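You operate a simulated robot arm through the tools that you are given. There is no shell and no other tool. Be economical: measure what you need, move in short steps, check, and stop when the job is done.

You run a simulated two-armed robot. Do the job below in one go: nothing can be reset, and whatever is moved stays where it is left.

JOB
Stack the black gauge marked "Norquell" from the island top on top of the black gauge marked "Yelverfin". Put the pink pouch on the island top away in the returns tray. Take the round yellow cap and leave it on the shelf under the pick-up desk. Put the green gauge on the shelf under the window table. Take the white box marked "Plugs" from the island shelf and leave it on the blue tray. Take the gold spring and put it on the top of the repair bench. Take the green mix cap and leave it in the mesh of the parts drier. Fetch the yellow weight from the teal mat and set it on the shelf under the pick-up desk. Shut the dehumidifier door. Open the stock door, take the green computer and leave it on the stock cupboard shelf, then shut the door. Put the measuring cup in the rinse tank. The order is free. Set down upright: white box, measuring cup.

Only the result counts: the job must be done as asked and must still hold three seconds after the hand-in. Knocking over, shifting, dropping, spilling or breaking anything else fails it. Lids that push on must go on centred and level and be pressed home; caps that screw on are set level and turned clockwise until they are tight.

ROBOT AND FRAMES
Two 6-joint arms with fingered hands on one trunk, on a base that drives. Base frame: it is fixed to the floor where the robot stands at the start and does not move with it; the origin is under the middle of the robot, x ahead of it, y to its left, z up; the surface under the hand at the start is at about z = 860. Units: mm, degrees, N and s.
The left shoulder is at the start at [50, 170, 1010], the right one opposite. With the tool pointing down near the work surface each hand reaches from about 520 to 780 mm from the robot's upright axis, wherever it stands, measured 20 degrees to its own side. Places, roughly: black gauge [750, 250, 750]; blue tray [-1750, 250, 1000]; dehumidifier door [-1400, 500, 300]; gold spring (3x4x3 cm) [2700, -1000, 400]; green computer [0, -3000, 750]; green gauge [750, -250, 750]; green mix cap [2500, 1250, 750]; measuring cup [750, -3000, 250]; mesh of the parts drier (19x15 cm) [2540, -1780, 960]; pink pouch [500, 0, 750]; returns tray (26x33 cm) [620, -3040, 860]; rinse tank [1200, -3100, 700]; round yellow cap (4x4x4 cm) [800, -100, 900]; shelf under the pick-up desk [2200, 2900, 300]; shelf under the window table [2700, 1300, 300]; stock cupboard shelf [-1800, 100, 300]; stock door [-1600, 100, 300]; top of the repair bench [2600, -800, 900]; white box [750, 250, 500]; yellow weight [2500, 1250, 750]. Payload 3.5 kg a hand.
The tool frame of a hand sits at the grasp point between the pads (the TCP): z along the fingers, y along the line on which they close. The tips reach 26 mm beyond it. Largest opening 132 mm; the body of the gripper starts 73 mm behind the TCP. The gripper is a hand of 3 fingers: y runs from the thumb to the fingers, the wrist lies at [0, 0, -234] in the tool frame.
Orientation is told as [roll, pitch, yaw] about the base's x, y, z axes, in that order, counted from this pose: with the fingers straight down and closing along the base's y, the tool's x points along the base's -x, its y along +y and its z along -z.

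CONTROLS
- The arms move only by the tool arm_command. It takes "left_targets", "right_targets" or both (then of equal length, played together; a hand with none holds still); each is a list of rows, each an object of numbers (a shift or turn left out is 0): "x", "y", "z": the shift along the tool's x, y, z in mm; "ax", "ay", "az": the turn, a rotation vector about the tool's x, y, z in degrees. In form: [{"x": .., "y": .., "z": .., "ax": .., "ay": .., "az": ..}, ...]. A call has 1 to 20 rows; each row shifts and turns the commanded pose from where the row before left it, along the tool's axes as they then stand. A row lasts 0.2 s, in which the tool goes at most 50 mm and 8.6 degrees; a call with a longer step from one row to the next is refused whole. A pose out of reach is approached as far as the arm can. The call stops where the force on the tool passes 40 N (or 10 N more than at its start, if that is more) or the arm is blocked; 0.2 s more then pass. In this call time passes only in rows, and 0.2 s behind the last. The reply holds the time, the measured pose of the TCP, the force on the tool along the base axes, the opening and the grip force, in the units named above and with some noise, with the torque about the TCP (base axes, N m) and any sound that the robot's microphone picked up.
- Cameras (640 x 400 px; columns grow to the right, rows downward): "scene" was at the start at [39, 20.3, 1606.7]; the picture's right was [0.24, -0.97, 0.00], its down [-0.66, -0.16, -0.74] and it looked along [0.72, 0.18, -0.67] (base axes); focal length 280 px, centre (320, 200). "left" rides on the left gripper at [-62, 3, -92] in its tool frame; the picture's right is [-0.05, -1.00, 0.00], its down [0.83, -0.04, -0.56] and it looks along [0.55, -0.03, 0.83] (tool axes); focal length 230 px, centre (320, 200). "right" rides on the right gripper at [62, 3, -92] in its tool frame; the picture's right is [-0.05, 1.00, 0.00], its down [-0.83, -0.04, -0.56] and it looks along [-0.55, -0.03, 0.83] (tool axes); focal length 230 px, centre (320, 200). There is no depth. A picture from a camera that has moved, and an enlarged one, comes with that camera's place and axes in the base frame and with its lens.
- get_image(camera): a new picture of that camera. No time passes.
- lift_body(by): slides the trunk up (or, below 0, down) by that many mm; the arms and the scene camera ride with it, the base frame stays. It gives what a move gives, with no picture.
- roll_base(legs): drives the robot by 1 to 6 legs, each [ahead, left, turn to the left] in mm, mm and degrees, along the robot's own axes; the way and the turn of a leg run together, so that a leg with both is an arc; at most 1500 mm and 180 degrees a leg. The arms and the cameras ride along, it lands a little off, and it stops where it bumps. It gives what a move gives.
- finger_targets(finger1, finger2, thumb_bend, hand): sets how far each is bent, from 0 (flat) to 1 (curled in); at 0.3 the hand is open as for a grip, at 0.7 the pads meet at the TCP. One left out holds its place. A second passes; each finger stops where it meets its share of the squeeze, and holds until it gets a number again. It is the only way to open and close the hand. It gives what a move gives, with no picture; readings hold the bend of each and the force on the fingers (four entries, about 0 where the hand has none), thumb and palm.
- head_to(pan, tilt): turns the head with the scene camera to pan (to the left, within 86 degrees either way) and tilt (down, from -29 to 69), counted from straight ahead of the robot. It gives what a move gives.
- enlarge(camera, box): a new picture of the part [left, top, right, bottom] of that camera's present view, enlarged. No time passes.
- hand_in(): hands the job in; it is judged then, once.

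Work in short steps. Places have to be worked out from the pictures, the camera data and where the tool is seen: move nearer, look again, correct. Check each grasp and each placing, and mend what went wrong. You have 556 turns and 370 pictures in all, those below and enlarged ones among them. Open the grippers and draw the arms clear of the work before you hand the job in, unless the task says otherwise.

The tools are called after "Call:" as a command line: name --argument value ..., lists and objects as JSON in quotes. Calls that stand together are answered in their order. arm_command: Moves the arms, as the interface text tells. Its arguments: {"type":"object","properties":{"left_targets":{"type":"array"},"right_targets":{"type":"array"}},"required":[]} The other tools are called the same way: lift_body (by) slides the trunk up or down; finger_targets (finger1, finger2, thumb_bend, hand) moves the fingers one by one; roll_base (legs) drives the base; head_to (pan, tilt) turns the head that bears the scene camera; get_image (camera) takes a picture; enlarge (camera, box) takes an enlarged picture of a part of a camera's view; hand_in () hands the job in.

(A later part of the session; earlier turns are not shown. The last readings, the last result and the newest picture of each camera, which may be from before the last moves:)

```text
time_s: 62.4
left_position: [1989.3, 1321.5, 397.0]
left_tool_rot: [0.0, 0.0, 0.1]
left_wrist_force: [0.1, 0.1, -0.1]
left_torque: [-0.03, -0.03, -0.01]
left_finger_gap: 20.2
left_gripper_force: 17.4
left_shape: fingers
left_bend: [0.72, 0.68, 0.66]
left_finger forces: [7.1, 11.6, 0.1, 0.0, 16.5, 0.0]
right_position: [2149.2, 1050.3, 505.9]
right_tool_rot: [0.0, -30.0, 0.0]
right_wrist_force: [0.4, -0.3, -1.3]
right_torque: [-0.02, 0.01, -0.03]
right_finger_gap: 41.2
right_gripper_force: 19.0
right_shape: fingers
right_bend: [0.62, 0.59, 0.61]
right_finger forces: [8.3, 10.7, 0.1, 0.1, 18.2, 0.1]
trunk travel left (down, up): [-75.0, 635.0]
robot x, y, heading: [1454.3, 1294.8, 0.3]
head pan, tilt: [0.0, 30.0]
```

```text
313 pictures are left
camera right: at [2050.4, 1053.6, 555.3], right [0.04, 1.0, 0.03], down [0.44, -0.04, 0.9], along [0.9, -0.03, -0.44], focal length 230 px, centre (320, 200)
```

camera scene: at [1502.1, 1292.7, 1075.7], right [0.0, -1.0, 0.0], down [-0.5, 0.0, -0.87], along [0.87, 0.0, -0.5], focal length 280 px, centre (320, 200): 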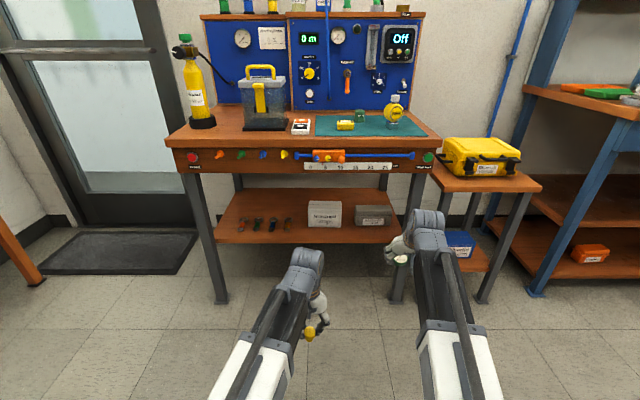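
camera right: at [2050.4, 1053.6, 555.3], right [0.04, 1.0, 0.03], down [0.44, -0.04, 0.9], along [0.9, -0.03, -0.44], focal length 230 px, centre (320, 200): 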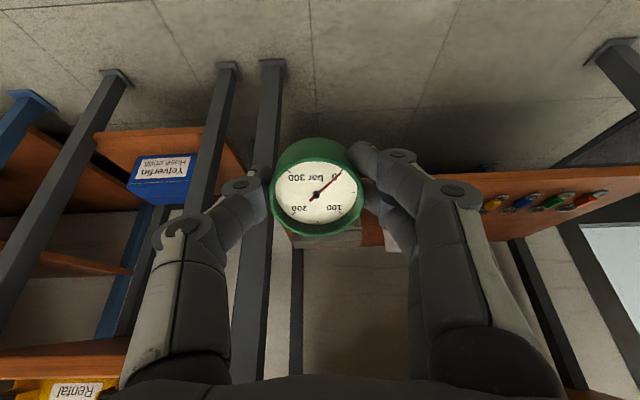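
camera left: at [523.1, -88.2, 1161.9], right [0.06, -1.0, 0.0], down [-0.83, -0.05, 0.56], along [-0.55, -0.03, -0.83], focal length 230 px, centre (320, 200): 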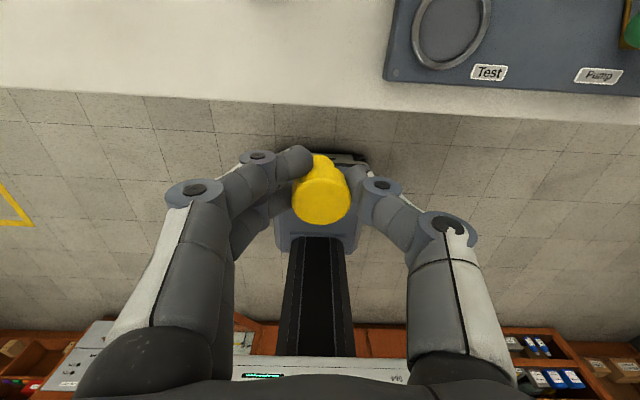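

Shelf clear strip in front of boxes. Shift the right hand left 90 and lower 94 mm.

Call:
arm_command --right_targets '[{"y": 45}, {"y": 45}, {"x": 23.5, "z": 40.7}, {"x": 23.5, "z": 40.7}]'

Call:
roll_base --legs '[[200, 0, 0]]'

Call:
get_image --camera "scene"

Call:
get_image --camera "right"

```text
time_s: 63.4
left_position: [1988.3, 1321.4, 396.6]
left_tool_rot: [0.0, 0.0, 0.1]
left_wrist_force: [0.3, 0.3, -0.2]
left_torque: [-0.04, -0.06, -0.01]
left_finger_gap: 19.9
left_gripper_force: 17.8
left_shape: fingers
left_bend: [0.72, 0.68, 0.66]
left_finger forces: [7.2, 11.6, 0.1, 0.0, 16.5, 0.0]
right_position: [2150.3, 1141.8, 412.3]
right_tool_rot: [0.0, -29.9, 0.1]
right_wrist_force: [0.4, -0.4, -0.6]
right_torque: [-0.05, 0.01, 0.0]
right_finger_gap: 41.1
right_gripper_force: 18.1
right_shape: fingers
right_bend: [0.62, 0.59, 0.61]
right_finger forces: [8.4, 10.6, 0.1, 0.1, 18.1, 0.1]
trunk travel left (down, up): [-75.0, 635.0]
robot x, y, heading: [1453.1, 1289.8, 0.3]
head pan, tilt: [0.0, 30.0]
```

```text
time_s: 65.0
left_position: [2187.5, 1324.7, 397.5]
left_tool_rot: [-0.1, 0.0, 0.2]
left_wrist_force: [-0.1, 0.2, -0.2]
left_torque: [0.0, -0.04, -0.03]
left_finger_gap: 19.8
left_gripper_force: 17.6
left_shape: fingers
left_bend: [0.72, 0.68, 0.66]
left_finger forces: [7.2, 11.6, 0.0, 0.1, 16.6, 0.1]
right_position: [2350.1, 1145.0, 412.3]
right_tool_rot: [-0.1, -30.1, 0.3]
right_wrist_force: [-0.8, 0.3, -1.1]
right_torque: [-0.01, 0.01, 0.0]
right_finger_gap: 41.1
right_gripper_force: 18.8
right_shape: fingers
right_bend: [0.62, 0.59, 0.61]
right_finger forces: [8.4, 10.6, 0.0, 0.1, 18.1, 0.0]
trunk travel left (down, up): [-75.0, 635.0]
robot x, y, heading: [1656.1, 1292.0, 0.3]
head pan, tilt: [0.0, 30.0]
```

```text
312 pictures are left
camera scene: at [1701.4, 1293.4, 1075.6], right [0.0, -1.0, 0.0], down [-0.5, 0.0, -0.87], along [0.87, 0.0, -0.5], focal length 280 px, centre (320, 200)
```

scene: 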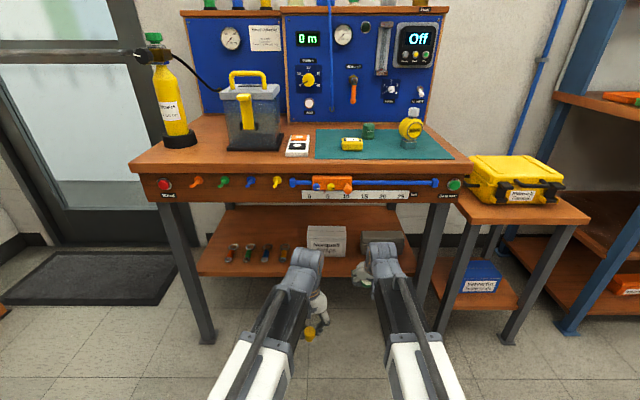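

```text
311 pictures are left
camera right: at [2250.6, 1147.9, 461.7], right [0.04, 1.0, 0.03], down [0.44, -0.04, 0.9], along [0.9, -0.03, -0.44], focal length 230 px, centre (320, 200)
```

right: 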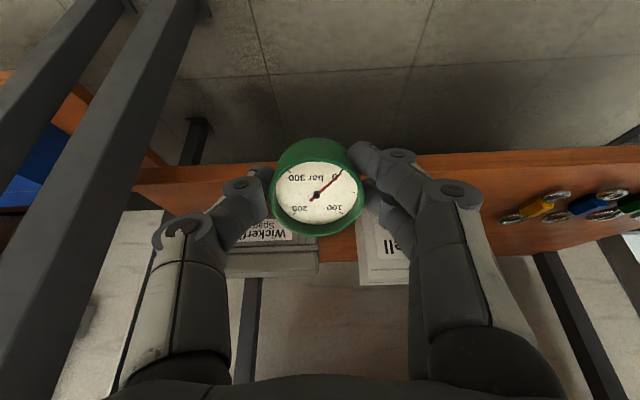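

Geometry agrees (shelf z≈355, edge x≈2422). Lower the left hand 40, then drive 100 more.

Call:
arm_command --left_targets '[{"z": 40}]'

Call:
roll_base --legs '[[95, 0, 0]]'

Call:
get_image --camera "scene"

Call:
get_image --camera "right"

```text
time_s: 65.4
left_position: [2188.0, 1323.3, 357.5]
left_tool_rot: [-0.1, 0.0, 0.2]
left_wrist_force: [-1.0, 0.4, -0.1]
left_torque: [0.0, -0.04, 0.02]
left_finger_gap: 19.6
left_gripper_force: 17.5
left_shape: fingers
left_bend: [0.72, 0.68, 0.66]
left_finger forces: [7.2, 11.7, 0.0, 0.0, 16.6, 0.0]
right_position: [2349.7, 1145.6, 411.6]
right_tool_rot: [-0.1, -29.9, 0.1]
right_wrist_force: [0.7, -0.1, -1.7]
right_torque: [-0.03, 0.03, 0.0]
right_finger_gap: 41.2
right_gripper_force: 18.8
right_shape: fingers
right_bend: [0.62, 0.59, 0.61]
right_finger forces: [8.5, 10.6, 0.1, 0.1, 18.1, 0.0]
trunk travel left (down, up): [-75.0, 635.0]
robot x, y, heading: [1655.5, 1293.9, 0.7]
head pan, tilt: [0.0, 30.0]
```

```text
time_s: 66.5
left_position: [2283.6, 1325.1, 357.7]
left_tool_rot: [0.0, 0.0, 0.4]
left_wrist_force: [0.4, -0.6, -0.5]
left_torque: [0.0, 0.01, 0.04]
left_finger_gap: 19.8
left_gripper_force: 17.2
left_shape: fingers
left_bend: [0.72, 0.68, 0.66]
left_finger forces: [7.2, 11.6, 0.1, 0.1, 16.6, 0.1]
right_position: [2446.2, 1146.1, 412.8]
right_tool_rot: [0.0, -30.0, 0.4]
right_wrist_force: [-0.4, -1.1, -0.1]
right_torque: [0.0, 0.05, 0.0]
right_finger_gap: 41.1
right_gripper_force: 18.3
right_shape: fingers
right_bend: [0.62, 0.59, 0.61]
right_finger forces: [8.4, 10.7, 0.1, 0.0, 18.0, 0.0]
trunk travel left (down, up): [-75.0, 635.0]
robot x, y, heading: [1748.2, 1293.1, 0.4]
head pan, tilt: [0.0, 30.0]
```

```text
310 pictures are left
camera scene: at [1796.8, 1293.9, 1075.6], right [0.01, -1.0, 0.0], down [-0.5, 0.0, -0.87], along [0.87, 0.0, -0.5], focal length 280 px, centre (320, 200)
```

scene: 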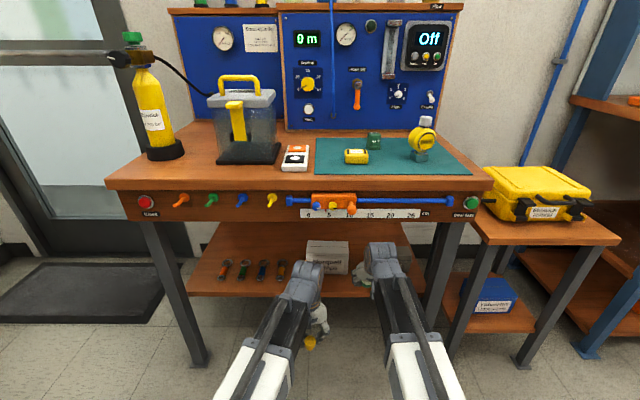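

```text
309 pictures are left
camera right: at [2346.2, 1149.2, 461.7], right [0.04, 1.0, 0.03], down [0.44, -0.04, 0.9], along [0.9, -0.02, -0.44], focal length 230 px, centre (320, 200)
```

right: 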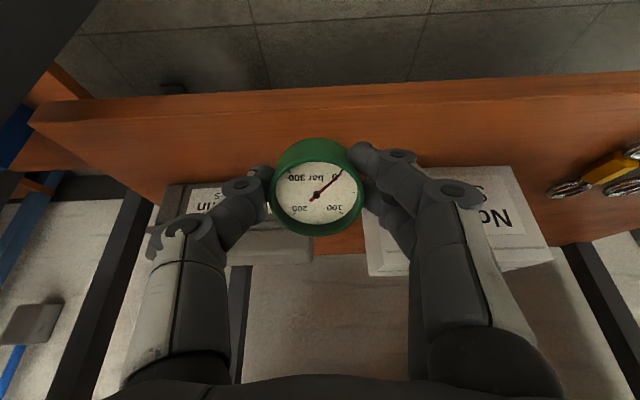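

Gauge is over the shelf in front of the boxes. Lower slowly to contact.

Call:
arm_command --right_targets '[{"x": 5, "z": 8.7}]'

Call:
arm_command --right_targets '[{"x": 3, "z": 5.2}]'

```text
time_s: 67.0
left_position: [2283.1, 1324.4, 358.1]
left_tool_rot: [0.0, 0.0, 0.2]
left_wrist_force: [0.3, 0.1, 0.8]
left_torque: [0.0, 0.02, -0.04]
left_finger_gap: 19.8
left_gripper_force: 17.4
left_shape: fingers
left_bend: [0.72, 0.68, 0.66]
left_finger forces: [7.0, 11.6, 0.0, 0.1, 16.6, 0.0]
right_position: [2444.6, 1146.3, 402.5]
right_tool_rot: [0.0, -29.9, 0.4]
right_wrist_force: [-0.5, -0.8, -0.7]
right_torque: [-0.02, 0.01, 0.03]
right_finger_gap: 41.0
right_gripper_force: 17.8
right_shape: fingers
right_bend: [0.62, 0.59, 0.61]
right_finger forces: [8.5, 10.6, 0.1, 0.0, 18.1, 0.1]
trunk travel left (down, up): [-75.0, 635.0]
robot x, y, heading: [1744.9, 1294.4, 0.3]
head pan, tilt: [0.0, 30.0]
```

```text
time_s: 67.3
left_position: [2284.2, 1325.2, 357.2]
left_tool_rot: [0.0, -0.1, 0.4]
left_wrist_force: [0.0, 0.0, -0.9]
left_torque: [-0.02, 0.02, -0.01]
left_finger_gap: 19.7
left_gripper_force: 18.2
left_shape: fingers
left_bend: [0.72, 0.68, 0.66]
left_finger forces: [7.1, 11.8, 0.1, 0.1, 16.5, 0.1]
right_position: [2445.2, 1143.9, 395.9]
right_tool_rot: [-0.1, -30.0, 0.3]
right_wrist_force: [-0.1, -0.3, -1.0]
right_torque: [0.03, 0.04, 0.01]
right_finger_gap: 41.0
right_gripper_force: 18.5
right_shape: fingers
right_bend: [0.62, 0.59, 0.61]
right_finger forces: [8.4, 10.7, 0.0, 0.0, 18.0, 0.0]
trunk travel left (down, up): [-75.0, 635.0]
robot x, y, heading: [1746.3, 1291.1, 0.4]
head pan, tilt: [0.0, 30.0]
```

No contact yet; reduce tilt to 15° for a flatter set-down, then keep lowering.

Call:
arm_command --right_targets '[{"ay": 7.5}, {"ay": 7.5}]'

Call:
arm_command --right_targets '[{"x": 1.5, "z": 5.8}]'

Call:
get_image --camera "right"

```text
time_s: 68.0
left_position: [2282.4, 1324.7, 358.5]
left_tool_rot: [0.0, 0.0, 0.3]
left_wrist_force: [1.1, 0.1, 0.4]
left_torque: [-0.03, -0.01, 0.0]
left_finger_gap: 19.7
left_gripper_force: 18.0
left_shape: fingers
left_bend: [0.72, 0.68, 0.66]
left_finger forces: [7.2, 11.6, 0.0, 0.0, 16.5, 0.0]
right_position: [2444.8, 1145.0, 396.0]
right_tool_rot: [0.0, -14.9, 0.3]
right_wrist_force: [0.0, -0.2, -1.6]
right_torque: [-0.01, -0.02, 0.01]
right_finger_gap: 40.9
right_gripper_force: 18.8
right_shape: fingers
right_bend: [0.62, 0.59, 0.61]
right_finger forces: [8.3, 10.7, 0.1, 0.0, 17.9, 0.0]
trunk travel left (down, up): [-75.0, 635.0]
robot x, y, heading: [1749.8, 1294.1, 0.1]
head pan, tilt: [0.0, 30.0]
```

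```text
time_s: 68.3
left_position: [2283.1, 1323.8, 356.5]
left_tool_rot: [0.0, -0.1, 0.3]
left_wrist_force: [0.2, -0.9, 0.3]
left_torque: [-0.01, -0.02, 0.02]
left_finger_gap: 19.8
left_gripper_force: 17.8
left_shape: fingers
left_bend: [0.72, 0.68, 0.66]
left_finger forces: [7.1, 11.7, 0.0, 0.0, 16.6, 0.0]
right_position: [2444.2, 1146.1, 390.6]
right_tool_rot: [0.0, -14.9, 0.3]
right_wrist_force: [0.5, -0.6, -1.1]
right_torque: [-0.03, 0.0, 0.02]
right_finger_gap: 41.1
right_gripper_force: 18.4
right_shape: fingers
right_bend: [0.62, 0.59, 0.61]
right_finger forces: [8.3, 10.8, 0.1, 0.0, 17.8, 0.1]
trunk travel left (down, up): [-75.0, 635.0]
robot x, y, heading: [1749.3, 1292.7, 0.3]
head pan, tilt: [0.0, 30.0]
```

```text
308 pictures are left
camera right: at [2361.2, 1149.3, 463.5], right [0.04, 1.0, 0.01], down [0.66, -0.04, 0.75], along [0.75, -0.02, -0.66], focal length 230 px, centre (320, 200)
```

right: 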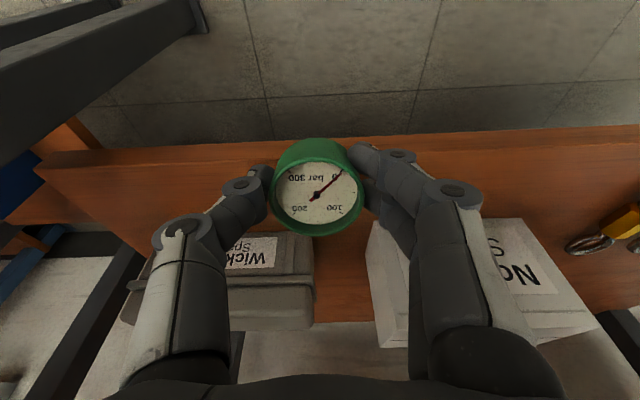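

Shelf edge is about x≈2438, so go 42 mm further in before lowering.

Call:
arm_command --right_targets '[{"x": -40.6, "z": 10.9}]'

Call:
arm_command --right_targets '[{"x": 1.5, "z": 5.8}]'

Call:
get_image --camera "right"

```text
time_s: 68.8
left_position: [2284.0, 1324.4, 357.9]
left_tool_rot: [0.0, 0.0, 0.3]
left_wrist_force: [0.1, 0.0, -0.1]
left_torque: [0.0, -0.01, -0.01]
left_finger_gap: 19.7
left_gripper_force: 18.3
left_shape: fingers
left_bend: [0.72, 0.68, 0.66]
left_finger forces: [7.1, 11.6, 0.0, 0.0, 16.6, 0.1]
right_position: [2487.1, 1148.3, 389.4]
right_tool_rot: [0.0, -15.1, 0.3]
right_wrist_force: [-0.5, 0.2, -0.1]
right_torque: [0.0, -0.01, 0.0]
right_finger_gap: 41.2
right_gripper_force: 18.0
right_shape: fingers
right_bend: [0.62, 0.59, 0.61]
right_finger forces: [8.3, 10.8, 0.0, 0.1, 17.8, 0.0]
trunk travel left (down, up): [-75.0, 635.0]
robot x, y, heading: [1749.0, 1293.3, 0.5]
head pan, tilt: [0.0, 30.0]
```

```text
time_s: 69.2
left_position: [2284.4, 1325.2, 357.6]
left_tool_rot: [0.0, 0.1, 0.3]
left_wrist_force: [0.6, -0.7, -0.4]
left_torque: [0.02, 0.0, -0.02]
left_finger_gap: 19.7
left_gripper_force: 18.0
left_shape: fingers
left_bend: [0.72, 0.68, 0.66]
left_finger forces: [7.1, 11.8, 0.0, 0.1, 16.6, 0.1]
right_position: [2486.5, 1146.8, 384.4]
right_tool_rot: [0.0, -15.0, 0.4]
right_wrist_force: [-0.6, 0.0, -0.8]
right_torque: [-0.01, 0.02, 0.0]
right_finger_gap: 41.2
right_gripper_force: 18.2
right_shape: fingers
right_bend: [0.62, 0.59, 0.61]
right_finger forces: [8.4, 10.7, 0.0, 0.1, 17.9, 0.0]
trunk travel left (down, up): [-75.0, 635.0]
robot x, y, heading: [1744.7, 1294.4, 0.4]
head pan, tilt: [0.0, 30.0]
```

```text
307 pictures are left
camera right: at [2403.4, 1149.9, 457.3], right [0.04, 1.0, 0.01], down [0.66, -0.04, 0.75], along [0.75, -0.02, -0.66], focal length 230 px, centre (320, 200)
```

right: 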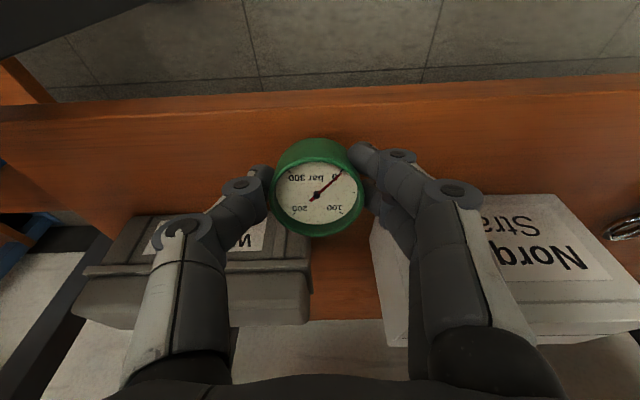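

Call:
arm_command --right_targets '[{"x": 1.5, "z": 5.8}]'

Call:
arm_command --right_targets '[{"x": 1.5, "z": 5.8}]'

Call:
arm_command --right_targets '[{"x": 1.5, "z": 5.8}]'

```text
time_s: 69.5
left_position: [2283.7, 1325.4, 357.7]
left_tool_rot: [0.0, 0.0, 0.3]
left_wrist_force: [-0.1, -0.3, 0.2]
left_torque: [0.01, -0.01, -0.02]
left_finger_gap: 19.6
left_gripper_force: 17.8
left_shape: fingers
left_bend: [0.72, 0.68, 0.66]
left_finger forces: [7.1, 11.7, 0.1, 0.0, 16.6, 0.0]
right_position: [2486.3, 1145.6, 377.9]
right_tool_rot: [0.0, -15.0, 0.3]
right_wrist_force: [-0.2, 0.2, -1.2]
right_torque: [-0.01, 0.05, -0.01]
right_finger_gap: 41.0
right_gripper_force: 18.4
right_shape: fingers
right_bend: [0.62, 0.59, 0.61]
right_finger forces: [8.2, 10.6, 0.1, 0.1, 17.9, 0.0]
trunk travel left (down, up): [-75.0, 635.0]
robot x, y, heading: [1749.5, 1289.4, 0.4]
head pan, tilt: [0.0, 30.0]
```

```text
time_s: 70.0
left_position: [2284.6, 1324.7, 358.3]
left_tool_rot: [-0.2, 0.0, 0.3]
left_wrist_force: [0.2, -0.2, 0.0]
left_torque: [-0.01, -0.01, -0.01]
left_finger_gap: 19.5
left_gripper_force: 17.7
left_shape: fingers
left_bend: [0.72, 0.68, 0.66]
left_finger forces: [7.2, 11.7, 0.0, 0.0, 16.6, 0.0]
right_position: [2487.4, 1146.7, 372.7]
right_tool_rot: [-0.1, -15.0, 0.3]
right_wrist_force: [0.4, 0.0, -1.5]
right_torque: [0.02, -0.01, 0.01]
right_finger_gap: 40.9
right_gripper_force: 18.0
right_shape: fingers
right_bend: [0.62, 0.59, 0.61]
right_finger forces: [8.3, 10.6, 0.1, 0.1, 17.9, 0.0]
trunk travel left (down, up): [-75.0, 635.0]
robot x, y, heading: [1744.4, 1293.4, 0.3]
head pan, tilt: [0.0, 30.0]
```

```text
time_s: 70.3
left_position: [2283.3, 1324.7, 357.5]
left_tool_rot: [-0.1, 0.0, 0.3]
left_wrist_force: [-1.1, -0.1, -0.6]
left_torque: [0.0, -0.02, 0.02]
left_finger_gap: 19.6
left_gripper_force: 17.5
left_shape: fingers
left_bend: [0.72, 0.68, 0.66]
left_finger forces: [7.1, 11.8, 0.1, 0.0, 16.7, 0.0]
right_position: [2488.5, 1146.0, 366.2]
right_tool_rot: [0.0, -15.1, 0.3]
right_wrist_force: [-0.1, -0.4, -1.8]
right_torque: [0.03, -0.03, 0.01]
right_finger_gap: 40.9
right_gripper_force: 18.8
right_shape: fingers
right_bend: [0.62, 0.59, 0.61]
right_finger forces: [8.3, 10.6, 0.0, 0.0, 18.0, 0.0]
trunk travel left (down, up): [-75.0, 635.0]
robot x, y, heading: [1747.1, 1293.6, 0.4]
head pan, tilt: [0.0, 30.0]
```

Shelf is lower than thought (~320) so the edge is near x≈2465; go 28 mm further in and keep lowering.

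Call:
arm_command --right_targets '[{"x": -27, "z": 7.2}, {"x": 1, "z": 3.9}]'

Call:
get_image --camera "right"

Call:
enlarge --camera "scene" --box '[260, 170, 460, 330]'

```text
time_s: 71.0
left_position: [2284.2, 1323.9, 356.9]
left_tool_rot: [-0.1, 0.0, 0.4]
left_wrist_force: [0.5, 0.0, -1.1]
left_torque: [0.01, 0.0, 0.0]
left_finger_gap: 19.7
left_gripper_force: 17.8
left_shape: fingers
left_bend: [0.72, 0.68, 0.66]
left_finger forces: [7.1, 11.7, 0.0, 0.0, 16.5, 0.1]
right_position: [2515.8, 1146.1, 361.5]
right_tool_rot: [0.1, -15.1, 0.3]
right_wrist_force: [0.7, -0.2, -0.8]
right_torque: [0.01, 0.02, 0.0]
right_finger_gap: 41.0
right_gripper_force: 18.4
right_shape: fingers
right_bend: [0.62, 0.59, 0.61]
right_finger forces: [8.3, 10.7, 0.0, 0.0, 17.8, 0.0]
trunk travel left (down, up): [-75.0, 635.0]
robot x, y, heading: [1751.0, 1292.5, 0.3]
head pan, tilt: [0.0, 30.0]
```

```text
306 pictures are left
camera right: at [2432.1, 1149.1, 435.4], right [0.04, 1.0, 0.01], down [0.66, -0.04, 0.75], along [0.75, -0.02, -0.66], focal length 230 px, centre (320, 200)
```

right: 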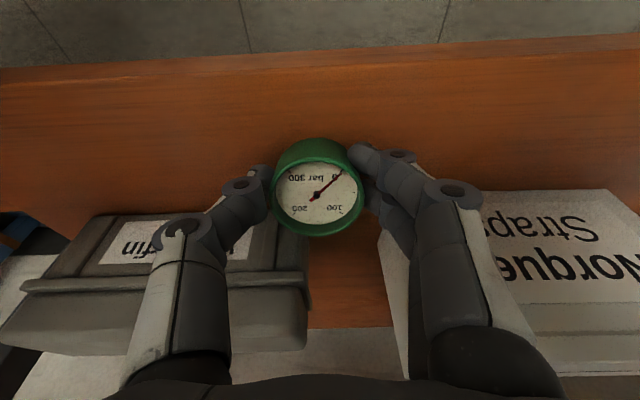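

```text
2.50 times, centred on (360, 250) of scene
camera zoom: at [1796.7, 1293.9, 1075.7], right [0.01, -1.0, 0.0], down [-0.5, 0.0, -0.87], along [0.87, 0.0, -0.5], focal length 701 px, centre (220, 75)
```

zoom: 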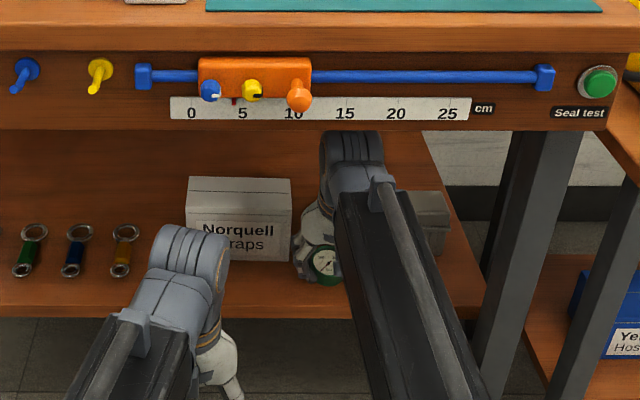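

Gauge is in a free strip. Back off 8 mm from the white box and keep lowering.

Call:
arm_command --right_targets '[{"x": 9, "z": 3.7}, {"x": 1, "z": 3.9}]'

Call:
arm_command --right_targets '[{"x": 1.2, "z": 4.8}]'

Call:
arm_command --right_targets '[{"x": 1.2, "z": 4.8}]'

```text
time_s: 71.5
left_position: [2283.0, 1324.7, 358.7]
left_tool_rot: [0.0, -0.1, 0.3]
left_wrist_force: [0.0, 0.2, -0.1]
left_torque: [0.01, 0.02, -0.01]
left_finger_gap: 19.7
left_gripper_force: 18.1
left_shape: fingers
left_bend: [0.72, 0.68, 0.66]
left_finger forces: [7.2, 11.7, 0.0, 0.0, 16.5, 0.1]
right_position: [2509.6, 1147.3, 356.3]
right_tool_rot: [0.0, -15.4, 0.3]
right_wrist_force: [6.1, 1.2, 29.7]
right_torque: [0.47, 0.08, -0.07]
right_finger_gap: 40.8
right_gripper_force: 31.0
right_shape: fingers
right_bend: [0.7, 0.59, 0.61]
right_finger forces: [33.2, 8.9, 0.1, 0.0, 19.2, 0.1]
trunk travel left (down, up): [-75.0, 635.0]
robot x, y, heading: [1748.6, 1295.6, 0.5]
head pan, tilt: [0.0, 30.0]
```

```text
time_s: 71.9
left_position: [2283.1, 1324.0, 359.5]
left_tool_rot: [0.0, -0.1, 0.3]
left_wrist_force: [-0.7, -0.9, -0.7]
left_torque: [0.02, -0.01, 0.02]
left_finger_gap: 19.6
left_gripper_force: 17.2
left_shape: fingers
left_bend: [0.72, 0.68, 0.66]
left_finger forces: [7.1, 11.7, 0.1, 0.0, 16.5, 0.0]
right_position: [2509.5, 1147.2, 357.3]
right_tool_rot: [0.1, -15.8, 0.3]
right_wrist_force: [-4.9, 0.3, 21.8]
right_torque: [0.38, 0.4, 0.05]
right_finger_gap: 40.6
right_gripper_force: 29.3
right_shape: fingers
right_bend: [0.7, 0.59, 0.62]
right_finger forces: [29.9, 8.7, 0.0, 0.0, 19.3, 0.1]
trunk travel left (down, up): [-75.0, 635.0]
robot x, y, heading: [1748.1, 1292.4, 0.3]
head pan, tilt: [0.0, 30.0]
stopped in row 1 (right hand): the force on the tool passed its limit at 45 N (the readings are from after the stop); the commanded pose is now the measured one
```

```text
time_s: 72.3
left_position: [2284.4, 1325.5, 357.5]
left_tool_rot: [0.0, -0.1, 0.2]
left_wrist_force: [-0.6, -1.1, -0.2]
left_torque: [-0.01, 0.0, 0.02]
left_finger_gap: 19.9
left_gripper_force: 17.7
left_shape: fingers
left_bend: [0.72, 0.68, 0.66]
left_finger forces: [7.1, 11.7, 0.0, 0.0, 16.5, 0.1]
right_position: [2510.5, 1147.0, 357.0]
right_tool_rot: [0.1, -16.0, 0.3]
right_wrist_force: [-4.9, -0.3, 19.7]
right_torque: [0.23, 0.36, 0.06]
right_finger_gap: 40.4
right_gripper_force: 28.3
right_shape: fingers
right_bend: [0.7, 0.59, 0.62]
right_finger forces: [29.0, 8.7, 0.0, 0.0, 19.3, 0.0]
trunk travel left (down, up): [-75.0, 635.0]
robot x, y, heading: [1748.7, 1291.0, 0.3]
head pan, tilt: [0.0, 30.0]
stopped in row 1 (right hand): the force on the tool passed its limit at 44 N (the readings are from after the stop); the commanded pose is now the measured one
```

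Contact at shelf (~z 318). Relieve slightly and look.

Call:
arm_command --right_targets '[{"x": -0.5, "z": -2}]'

Call:
get_image --camera "right"

```text
time_s: 72.7
left_position: [2283.0, 1325.2, 359.0]
left_tool_rot: [0.1, -0.1, 0.3]
left_wrist_force: [-0.1, 1.1, -0.3]
left_torque: [0.0, 0.01, 0.0]
left_finger_gap: 19.5
left_gripper_force: 17.6
left_shape: fingers
left_bend: [0.72, 0.68, 0.66]
left_finger forces: [7.2, 11.7, 0.1, 0.0, 16.7, 0.0]
right_position: [2510.7, 1147.7, 358.0]
right_tool_rot: [0.1, -15.9, 0.3]
right_wrist_force: [0.9, 0.0, 17.4]
right_torque: [0.26, 0.1, -0.05]
right_finger_gap: 40.5
right_gripper_force: 26.6
right_shape: fingers
right_bend: [0.69, 0.59, 0.62]
right_finger forces: [25.9, 9.1, 0.0, 0.1, 18.7, 0.0]
trunk travel left (down, up): [-75.0, 635.0]
robot x, y, heading: [1748.4, 1291.6, 0.5]
head pan, tilt: [0.0, 30.0]
```

```text
304 pictures are left
camera right: at [2426.0, 1150.7, 429.2], right [0.04, 1.0, 0.02], down [0.65, -0.04, 0.76], along [0.76, -0.02, -0.65], focal length 230 px, centre (320, 200)
```

right: 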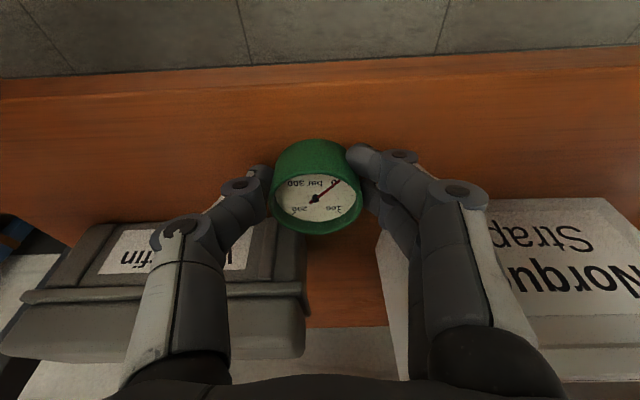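

The gauge has nearly flattened on the shelf. Release.

Call:
finger_targets --hand "right" --finger1 0.5 --finger2 0.5 --thumb_bend 0.48

Call:
get_image --camera "right"

```text
time_s: 73.7
left_position: [2283.2, 1324.9, 358.7]
left_tool_rot: [0.0, -0.1, 0.4]
left_wrist_force: [-0.4, 0.3, -0.9]
left_torque: [0.01, -0.02, 0.01]
left_finger_gap: 19.6
left_gripper_force: 18.1
left_shape: fingers
left_bend: [0.72, 0.68, 0.66]
left_finger forces: [7.1, 11.7, 0.0, 0.1, 16.5, 0.0]
right_position: [2510.7, 1148.2, 357.8]
right_tool_rot: [0.0, -15.9, 0.4]
right_wrist_force: [2.3, -2.4, 27.2]
right_torque: [-0.44, -0.02, 0.1]
right_finger_gap: 49.4
right_gripper_force: 13.0
right_shape: fingers
right_bend: [0.67, 0.5, 0.49]
right_finger forces: [13.4, 0.1, 0.0, 0.0, 13.1, 0.0]
trunk travel left (down, up): [-75.0, 635.0]
robot x, y, heading: [1749.4, 1290.3, 0.3]
head pan, tilt: [0.0, 30.0]
```

```text
303 pictures are left
camera right: at [2425.7, 1150.6, 429.9], right [0.04, 1.0, 0.01], down [0.65, -0.04, 0.76], along [0.76, -0.02, -0.65], focal length 230 px, centre (320, 200)
```

right: 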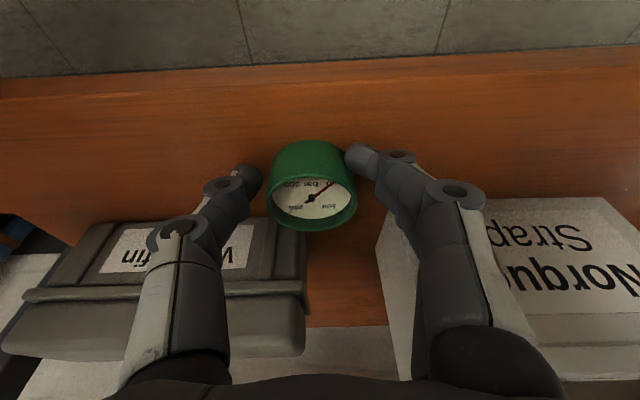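

Gauge released and flat. Raise 12 mm, open a little, then raise more and back out.

Call:
arm_command --right_targets '[{"x": -2.6, "z": -9.7}]'

Call:
finger_targets --hand "right" --finger1 0.44 --finger2 0.46 --thumb_bend 0.44

Call:
arm_command --right_targets '[{"x": -8, "z": -28.8}]'

Call:
get_image --camera "right"

```text
time_s: 74.1
left_position: [2283.0, 1325.1, 356.9]
left_tool_rot: [0.0, 0.0, 0.4]
left_wrist_force: [-0.5, 0.1, -0.7]
left_torque: [0.0, -0.01, -0.01]
left_finger_gap: 19.7
left_gripper_force: 18.2
left_shape: fingers
left_bend: [0.72, 0.68, 0.66]
left_finger forces: [7.2, 11.7, 0.0, 0.0, 16.7, 0.0]
right_position: [2509.1, 1149.4, 363.1]
right_tool_rot: [0.0, -15.5, 0.3]
right_wrist_force: [0.3, -0.4, 0.9]
right_torque: [-0.02, 0.0, 0.01]
right_finger_gap: 70.2
right_gripper_force: 0.1
right_shape: fingers
right_bend: [0.5, 0.5, 0.48]
right_finger forces: [0.1, 0.0, 0.0, 0.0, 0.0, 0.0]
trunk travel left (down, up): [-75.0, 635.0]
robot x, y, heading: [1750.6, 1292.1, 0.4]
head pan, tilt: [0.0, 30.0]
```

```text
time_s: 75.1
left_position: [2282.9, 1324.6, 357.5]
left_tool_rot: [0.0, 0.0, 0.3]
left_wrist_force: [0.1, -0.1, 0.3]
left_torque: [0.03, 0.01, 0.0]
left_finger_gap: 19.5
left_gripper_force: 17.3
left_shape: fingers
left_bend: [0.72, 0.68, 0.66]
left_finger forces: [7.1, 11.7, 0.0, 0.0, 16.6, 0.1]
right_position: [2510.0, 1148.5, 365.8]
right_tool_rot: [0.2, -15.8, 0.3]
right_wrist_force: [0.3, -0.1, -0.2]
right_torque: [-0.02, -0.02, 0.01]
right_finger_gap: 87.1
right_gripper_force: 0.0
right_shape: fingers
right_bend: [0.44, 0.46, 0.44]
right_finger forces: [0.1, 0.1, 0.1, 0.0, 0.1, 0.1]
trunk travel left (down, up): [-75.0, 635.0]
robot x, y, heading: [1748.1, 1291.3, 0.1]
head pan, tilt: [0.0, 30.0]
```

```text
time_s: 75.5
left_position: [2283.3, 1324.8, 357.3]
left_tool_rot: [0.0, 0.0, 0.2]
left_wrist_force: [0.9, -0.5, -0.9]
left_torque: [0.0, 0.04, 0.06]
left_finger_gap: 19.8
left_gripper_force: 16.9
left_shape: fingers
left_bend: [0.72, 0.68, 0.66]
left_finger forces: [7.1, 11.7, 0.0, 0.1, 16.6, 0.0]
right_position: [2510.2, 1147.2, 393.9]
right_tool_rot: [0.1, -15.7, 0.4]
right_wrist_force: [0.0, 0.1, 1.1]
right_torque: [-0.01, 0.01, -0.04]
right_finger_gap: 87.5
right_gripper_force: 0.1
right_shape: fingers
right_bend: [0.44, 0.46, 0.44]
right_finger forces: [0.0, 0.0, 0.0, 0.1, 0.0, 0.0]
trunk travel left (down, up): [-75.0, 635.0]
robot x, y, heading: [1748.4, 1296.0, -0.0]
head pan, tilt: [0.0, 30.0]
```

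```text
302 pictures are left
camera right: at [2425.6, 1150.2, 466.4], right [0.04, 1.0, 0.02], down [0.65, -0.04, 0.76], along [0.76, -0.02, -0.65], focal length 230 px, centre (320, 200)
```

right: 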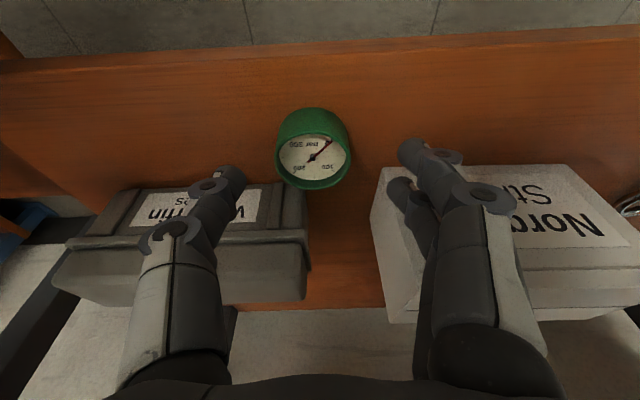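

Placed. Back out 350 mm, restore the right tool upright, and raise the trunk to look at the teal mat.

Call:
roll_base --legs '[[-350, 0, 0]]'

Call:
lift_body --by 400

Call:
lift_body --by 150

Call:
arm_command --right_targets '[{"ay": 8}, {"ay": 7.8}, {"z": -45}, {"z": -45}]' --left_targets '[{"z": -45}, {"z": -45}, {"z": -45}, {"z": -20}]'

Call:
get_image --camera "scene"

Call:
get_image --camera "left"

```text
time_s: 77.8
left_position: [1931.8, 1324.7, 356.6]
left_tool_rot: [0.0, 0.0, 0.4]
left_wrist_force: [-0.2, 0.3, -0.3]
left_torque: [0.0, 0.0, -0.03]
left_finger_gap: 19.4
left_gripper_force: 18.0
left_shape: fingers
left_bend: [0.72, 0.68, 0.66]
left_finger forces: [7.1, 11.7, 0.0, 0.1, 16.6, 0.0]
right_position: [2157.6, 1145.3, 393.9]
right_tool_rot: [0.1, -15.7, 0.4]
right_wrist_force: [0.6, 0.0, 0.5]
right_torque: [0.02, -0.03, 0.0]
right_finger_gap: 87.3
right_gripper_force: 0.0
right_shape: fingers
right_bend: [0.44, 0.46, 0.44]
right_finger forces: [0.0, 0.0, 0.0, 0.0, 0.0, 0.1]
trunk travel left (down, up): [-75.0, 635.0]
robot x, y, heading: [1397.8, 1291.8, 0.5]
head pan, tilt: [0.0, 30.0]
```

```text
time_s: 81.6
left_position: [1931.0, 1322.7, 758.1]
left_tool_rot: [0.0, 0.0, 0.5]
left_wrist_force: [0.0, -0.2, -1.3]
left_torque: [-0.01, 0.0, -0.01]
left_finger_gap: 19.9
left_gripper_force: 17.1
left_shape: fingers
left_bend: [0.72, 0.68, 0.66]
left_finger forces: [7.2, 11.7, 0.1, 0.0, 16.4, 0.1]
right_position: [2159.1, 1145.7, 793.8]
right_tool_rot: [0.1, -15.7, 0.4]
right_wrist_force: [0.2, -0.7, 0.1]
right_torque: [0.01, 0.06, 0.03]
right_finger_gap: 87.4
right_gripper_force: 0.1
right_shape: fingers
right_bend: [0.44, 0.46, 0.44]
right_finger forces: [0.0, 0.0, 0.0, 0.0, 0.1, 0.0]
trunk travel left (down, up): [-475.0, 235.0]
robot x, y, heading: [1396.0, 1290.3, 0.4]
head pan, tilt: [0.0, 30.0]
```

```text
time_s: 83.4
left_position: [1931.1, 1323.3, 907.4]
left_tool_rot: [0.0, -0.1, 0.4]
left_wrist_force: [-0.4, 0.6, 0.4]
left_torque: [-0.01, 0.01, 0.0]
left_finger_gap: 19.6
left_gripper_force: 17.9
left_shape: fingers
left_bend: [0.72, 0.68, 0.66]
left_finger forces: [7.3, 11.7, 0.1, 0.0, 16.5, 0.1]
right_position: [2157.1, 1146.2, 943.7]
right_tool_rot: [0.1, -15.8, 0.4]
right_wrist_force: [-0.2, -0.4, -1.1]
right_torque: [-0.01, -0.01, -0.01]
right_finger_gap: 87.5
right_gripper_force: 0.1
right_shape: fingers
right_bend: [0.44, 0.46, 0.44]
right_finger forces: [0.1, 0.1, 0.0, 0.2, 0.0, 0.0]
trunk travel left (down, up): [-625.0, 85.0]
robot x, y, heading: [1393.9, 1291.9, 0.6]
head pan, tilt: [0.0, 30.0]
```

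```text
time_s: 84.4
left_position: [1929.7, 1323.2, 1063.8]
left_tool_rot: [0.1, 0.0, 0.3]
left_wrist_force: [0.7, 0.3, 0.1]
left_torque: [0.01, -0.02, -0.01]
left_finger_gap: 19.4
left_gripper_force: 17.0
left_shape: fingers
left_bend: [0.72, 0.68, 0.66]
left_finger forces: [7.0, 11.8, 0.0, 0.0, 16.3, 0.1]
right_position: [2130.0, 1145.4, 1031.8]
right_tool_rot: [0.2, -0.1, 0.4]
right_wrist_force: [0.2, -0.4, 0.2]
right_torque: [0.0, -0.02, 0.04]
right_finger_gap: 87.6
right_gripper_force: 0.0
right_shape: fingers
right_bend: [0.44, 0.46, 0.44]
right_finger forces: [0.1, 0.0, 0.0, 0.0, 0.1, 0.0]
right hand out of reach, approached as far as the arm can: row 2, 4
trunk travel left (down, up): [-625.0, 85.0]
robot x, y, heading: [1395.9, 1292.4, 0.7]
head pan, tilt: [0.0, 30.0]
```

```text
301 pictures are left
camera scene: at [1443.7, 1291.9, 1625.6], right [0.01, -1.0, 0.0], down [-0.5, 0.0, -0.87], along [0.87, 0.01, -0.5], focal length 280 px, centre (320, 200)
```

scene: 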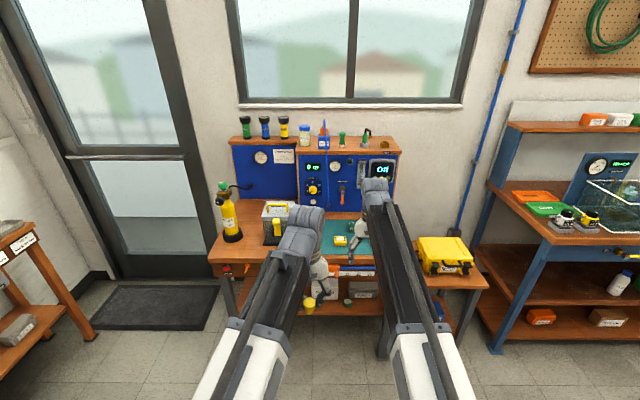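

```text
300 pictures are left
camera left: at [1991.2, 1324.9, 1155.6], right [0.06, -1.0, 0.0], down [-0.83, -0.05, 0.56], along [-0.55, -0.03, -0.83], focal length 230 px, centre (320, 200)
```

left: 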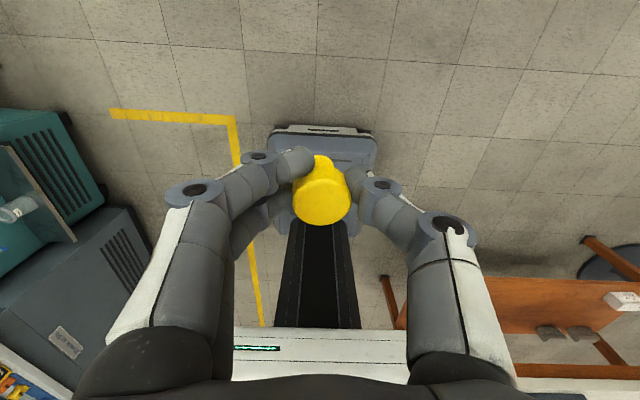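

Drive forward 300 so the right wrist camera sees the mat.

Call:
roll_base --legs '[[270, 0, 0]]'

Call:
get_image --camera "right"

Call:
head_to --pan -8 --tilt 42

Call:
enlarge --camera "scene" --box '[180, 100, 460, 280]'

```text
time_s: 86.3
left_position: [2205.5, 1322.9, 1062.1]
left_tool_rot: [-0.1, -0.1, 0.3]
left_wrist_force: [1.1, 0.8, -0.5]
left_torque: [0.0, 0.0, -0.02]
left_finger_gap: 19.5
left_gripper_force: 17.4
left_shape: fingers
left_bend: [0.72, 0.68, 0.66]
left_finger forces: [7.1, 11.9, 0.0, 0.1, 16.3, 0.0]
right_position: [2406.8, 1145.9, 1031.7]
right_tool_rot: [0.1, 0.0, 0.4]
right_wrist_force: [0.9, 0.6, -1.0]
right_torque: [-0.01, 0.01, -0.02]
right_finger_gap: 87.3
right_gripper_force: 0.0
right_shape: fingers
right_bend: [0.44, 0.46, 0.44]
right_finger forces: [0.0, 0.0, 0.0, 0.0, 0.0, 0.0]
trunk travel left (down, up): [-625.0, 85.0]
robot x, y, heading: [1669.8, 1293.7, 0.2]
head pan, tilt: [0.0, 30.0]
```

```text
299 pictures are left
camera right: at [2345.0, 1149.5, 1123.6], right [0.05, 1.0, 0.0], down [0.83, -0.04, 0.56], along [0.56, -0.03, -0.83], focal length 230 px, centre (320, 200)
```

right: 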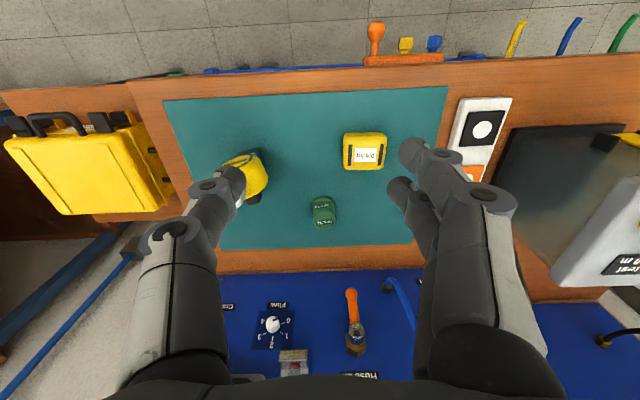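

```text
time_s: 87.0
left_position: [2205.7, 1323.7, 1062.5]
left_tool_rot: [0.0, 0.0, 0.3]
left_wrist_force: [0.1, 0.0, -0.7]
left_torque: [0.01, -0.04, 0.03]
left_finger_gap: 19.3
left_gripper_force: 16.7
left_shape: fingers
left_bend: [0.72, 0.68, 0.66]
left_finger forces: [7.2, 11.9, 0.0, 0.0, 16.3, 0.1]
right_position: [2406.0, 1146.6, 1031.5]
right_tool_rot: [0.1, 0.0, 0.4]
right_wrist_force: [-0.3, 0.3, 0.4]
right_torque: [0.02, 0.03, -0.01]
right_finger_gap: 87.5
right_gripper_force: 0.0
right_shape: fingers
right_bend: [0.44, 0.46, 0.44]
right_finger forces: [0.0, 0.0, 0.1, 0.0, 0.0, 0.1]
trunk travel left (down, up): [-625.0, 85.0]
robot x, y, heading: [1674.1, 1292.9, 0.1]
head pan, tilt: [-8.0, 42.0]
```

```text
2.22 times, centred on (320, 190) of scene
camera zoom: at [1712.0, 1281.7, 1607.4], right [-0.13, -0.99, 0.0], down [-0.66, 0.09, -0.74], along [0.74, -0.1, -0.67], focal length 623 px, centre (320, 222)
```

zoom: 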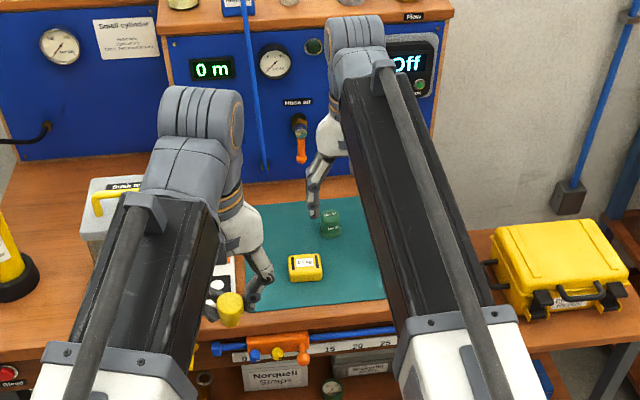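

Yellow weight (0.5 kg block) ≈ [2477,1207], top z≈811; mix cap ≈ [2582,1144]. Drive 100 forward and position over the weight.

Call:
roll_base --legs '[[100, 0, 0]]'

Call:
finger_targets --hand "right" --finger1 0.4 --finger2 0.4 --thumb_bend 0.4

Call:
arm_command --right_targets '[{"x": 15, "y": 30, "z": 35}, {"x": 14, "y": 30, "z": 35}, {"z": 30}]'

Call:
get_image --camera "right"

```text
time_s: 88.2
left_position: [2305.7, 1322.6, 1062.0]
left_tool_rot: [0.0, 0.0, 0.2]
left_wrist_force: [0.3, 0.7, 0.1]
left_torque: [0.01, 0.03, 0.0]
left_finger_gap: 19.4
left_gripper_force: 17.6
left_shape: fingers
left_bend: [0.72, 0.68, 0.66]
left_finger forces: [7.2, 11.9, 0.1, 0.0, 16.3, 0.1]
right_position: [2506.1, 1145.4, 1030.9]
right_tool_rot: [0.2, 0.1, 0.2]
right_wrist_force: [0.7, -0.2, 0.6]
right_torque: [0.01, 0.05, -0.01]
right_finger_gap: 87.5
right_gripper_force: 0.2
right_shape: fingers
right_bend: [0.44, 0.46, 0.44]
right_finger forces: [0.1, 0.0, 0.0, 0.0, 0.0, 0.0]
trunk travel left (down, up): [-625.0, 85.0]
robot x, y, heading: [1772.9, 1298.1, 0.3]
head pan, tilt: [-8.0, 42.0]
```

```text
time_s: 89.2
left_position: [2304.0, 1322.1, 1063.1]
left_tool_rot: [0.0, 0.0, 0.2]
left_wrist_force: [-0.2, -1.1, -0.5]
left_torque: [-0.02, -0.04, 0.01]
left_finger_gap: 19.5
left_gripper_force: 17.6
left_shape: fingers
left_bend: [0.72, 0.68, 0.66]
left_finger forces: [7.1, 11.8, 0.1, 0.0, 16.4, 0.0]
right_position: [2505.6, 1146.8, 1031.3]
right_tool_rot: [0.0, -0.1, 0.1]
right_wrist_force: [-0.3, 0.3, -0.8]
right_torque: [-0.03, 0.04, -0.05]
right_finger_gap: 100.9
right_gripper_force: 0.1
right_shape: fingers
right_bend: [0.4, 0.4, 0.4]
right_finger forces: [0.0, 0.1, 0.0, 0.0, 0.0, 0.1]
trunk travel left (down, up): [-625.0, 85.0]
robot x, y, heading: [1769.3, 1291.4, 0.4]
head pan, tilt: [-8.0, 42.0]
```

```text
time_s: 90.0
left_position: [2304.1, 1321.9, 1063.3]
left_tool_rot: [0.0, 0.1, 0.2]
left_wrist_force: [0.0, 1.3, 0.0]
left_torque: [-0.03, -0.01, -0.01]
left_finger_gap: 19.5
left_gripper_force: 17.6
left_shape: fingers
left_bend: [0.72, 0.68, 0.66]
left_finger forces: [7.1, 11.7, 0.0, 0.1, 16.4, 0.0]
right_position: [2475.3, 1206.5, 933.0]
right_tool_rot: [0.2, -0.1, 0.1]
right_wrist_force: [-0.6, -0.1, -1.0]
right_torque: [-0.03, 0.01, 0.03]
right_finger_gap: 101.2
right_gripper_force: 0.2
right_shape: fingers
right_bend: [0.4, 0.4, 0.4]
right_finger forces: [0.0, 0.0, 0.0, 0.1, 0.1, 0.0]
trunk travel left (down, up): [-625.0, 85.0]
robot x, y, heading: [1770.6, 1293.5, 0.2]
head pan, tilt: [-8.0, 42.0]
```

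```text
297 pictures are left
camera right: at [2413.0, 1209.5, 1025.7], right [0.05, 1.0, 0.0], down [0.83, -0.04, 0.56], along [0.56, -0.03, -0.83], focal length 230 px, centre (320, 200)
```

right: 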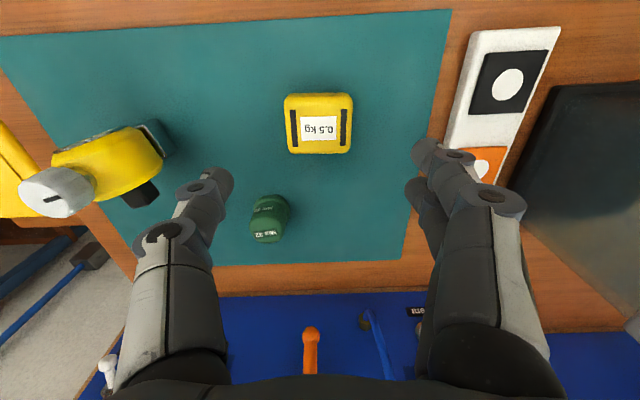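

Call:
arm_command --right_targets '[{"x": 4, "z": 40}, {"z": 40}, {"z": 20}]'

Call:
get_image --camera "right"

```text
time_s: 90.8
left_position: [2303.1, 1322.7, 1063.0]
left_tool_rot: [0.0, 0.0, 0.1]
left_wrist_force: [-0.5, -0.2, -1.2]
left_torque: [0.0, -0.01, 0.03]
left_finger_gap: 19.5
left_gripper_force: 17.4
left_shape: fingers
left_bend: [0.72, 0.68, 0.66]
left_finger forces: [7.2, 11.8, 0.0, 0.1, 16.3, 0.1]
right_position: [2470.8, 1207.6, 834.2]
right_tool_rot: [0.1, -0.1, 0.3]
right_wrist_force: [-0.4, -0.5, 4.1]
right_torque: [-0.02, 0.03, -0.01]
right_finger_gap: 101.1
right_gripper_force: 1.7
right_shape: fingers
right_bend: [0.4, 0.4, 0.4]
right_finger forces: [1.4, 0.6, 0.0, 0.1, 1.9, 0.1]
trunk travel left (down, up): [-625.0, 85.0]
robot x, y, heading: [1768.8, 1291.5, -0.0]
head pan, tilt: [-8.0, 42.0]
```

```text
296 pictures are left
camera right: at [2409.4, 1210.2, 925.5], right [0.05, 1.0, 0.0], down [0.83, -0.04, 0.56], along [0.56, -0.03, -0.83], focal length 230 px, centre (320, 200)
```

right: 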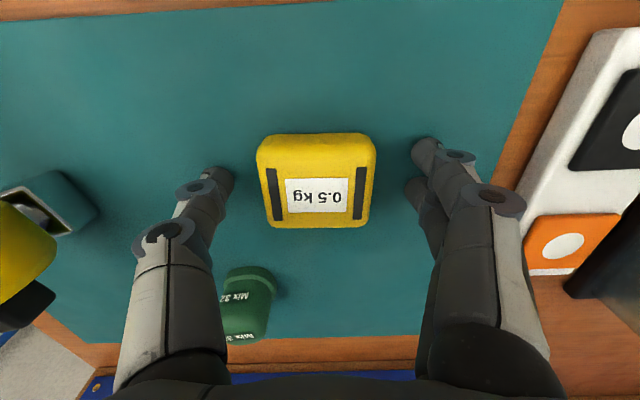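

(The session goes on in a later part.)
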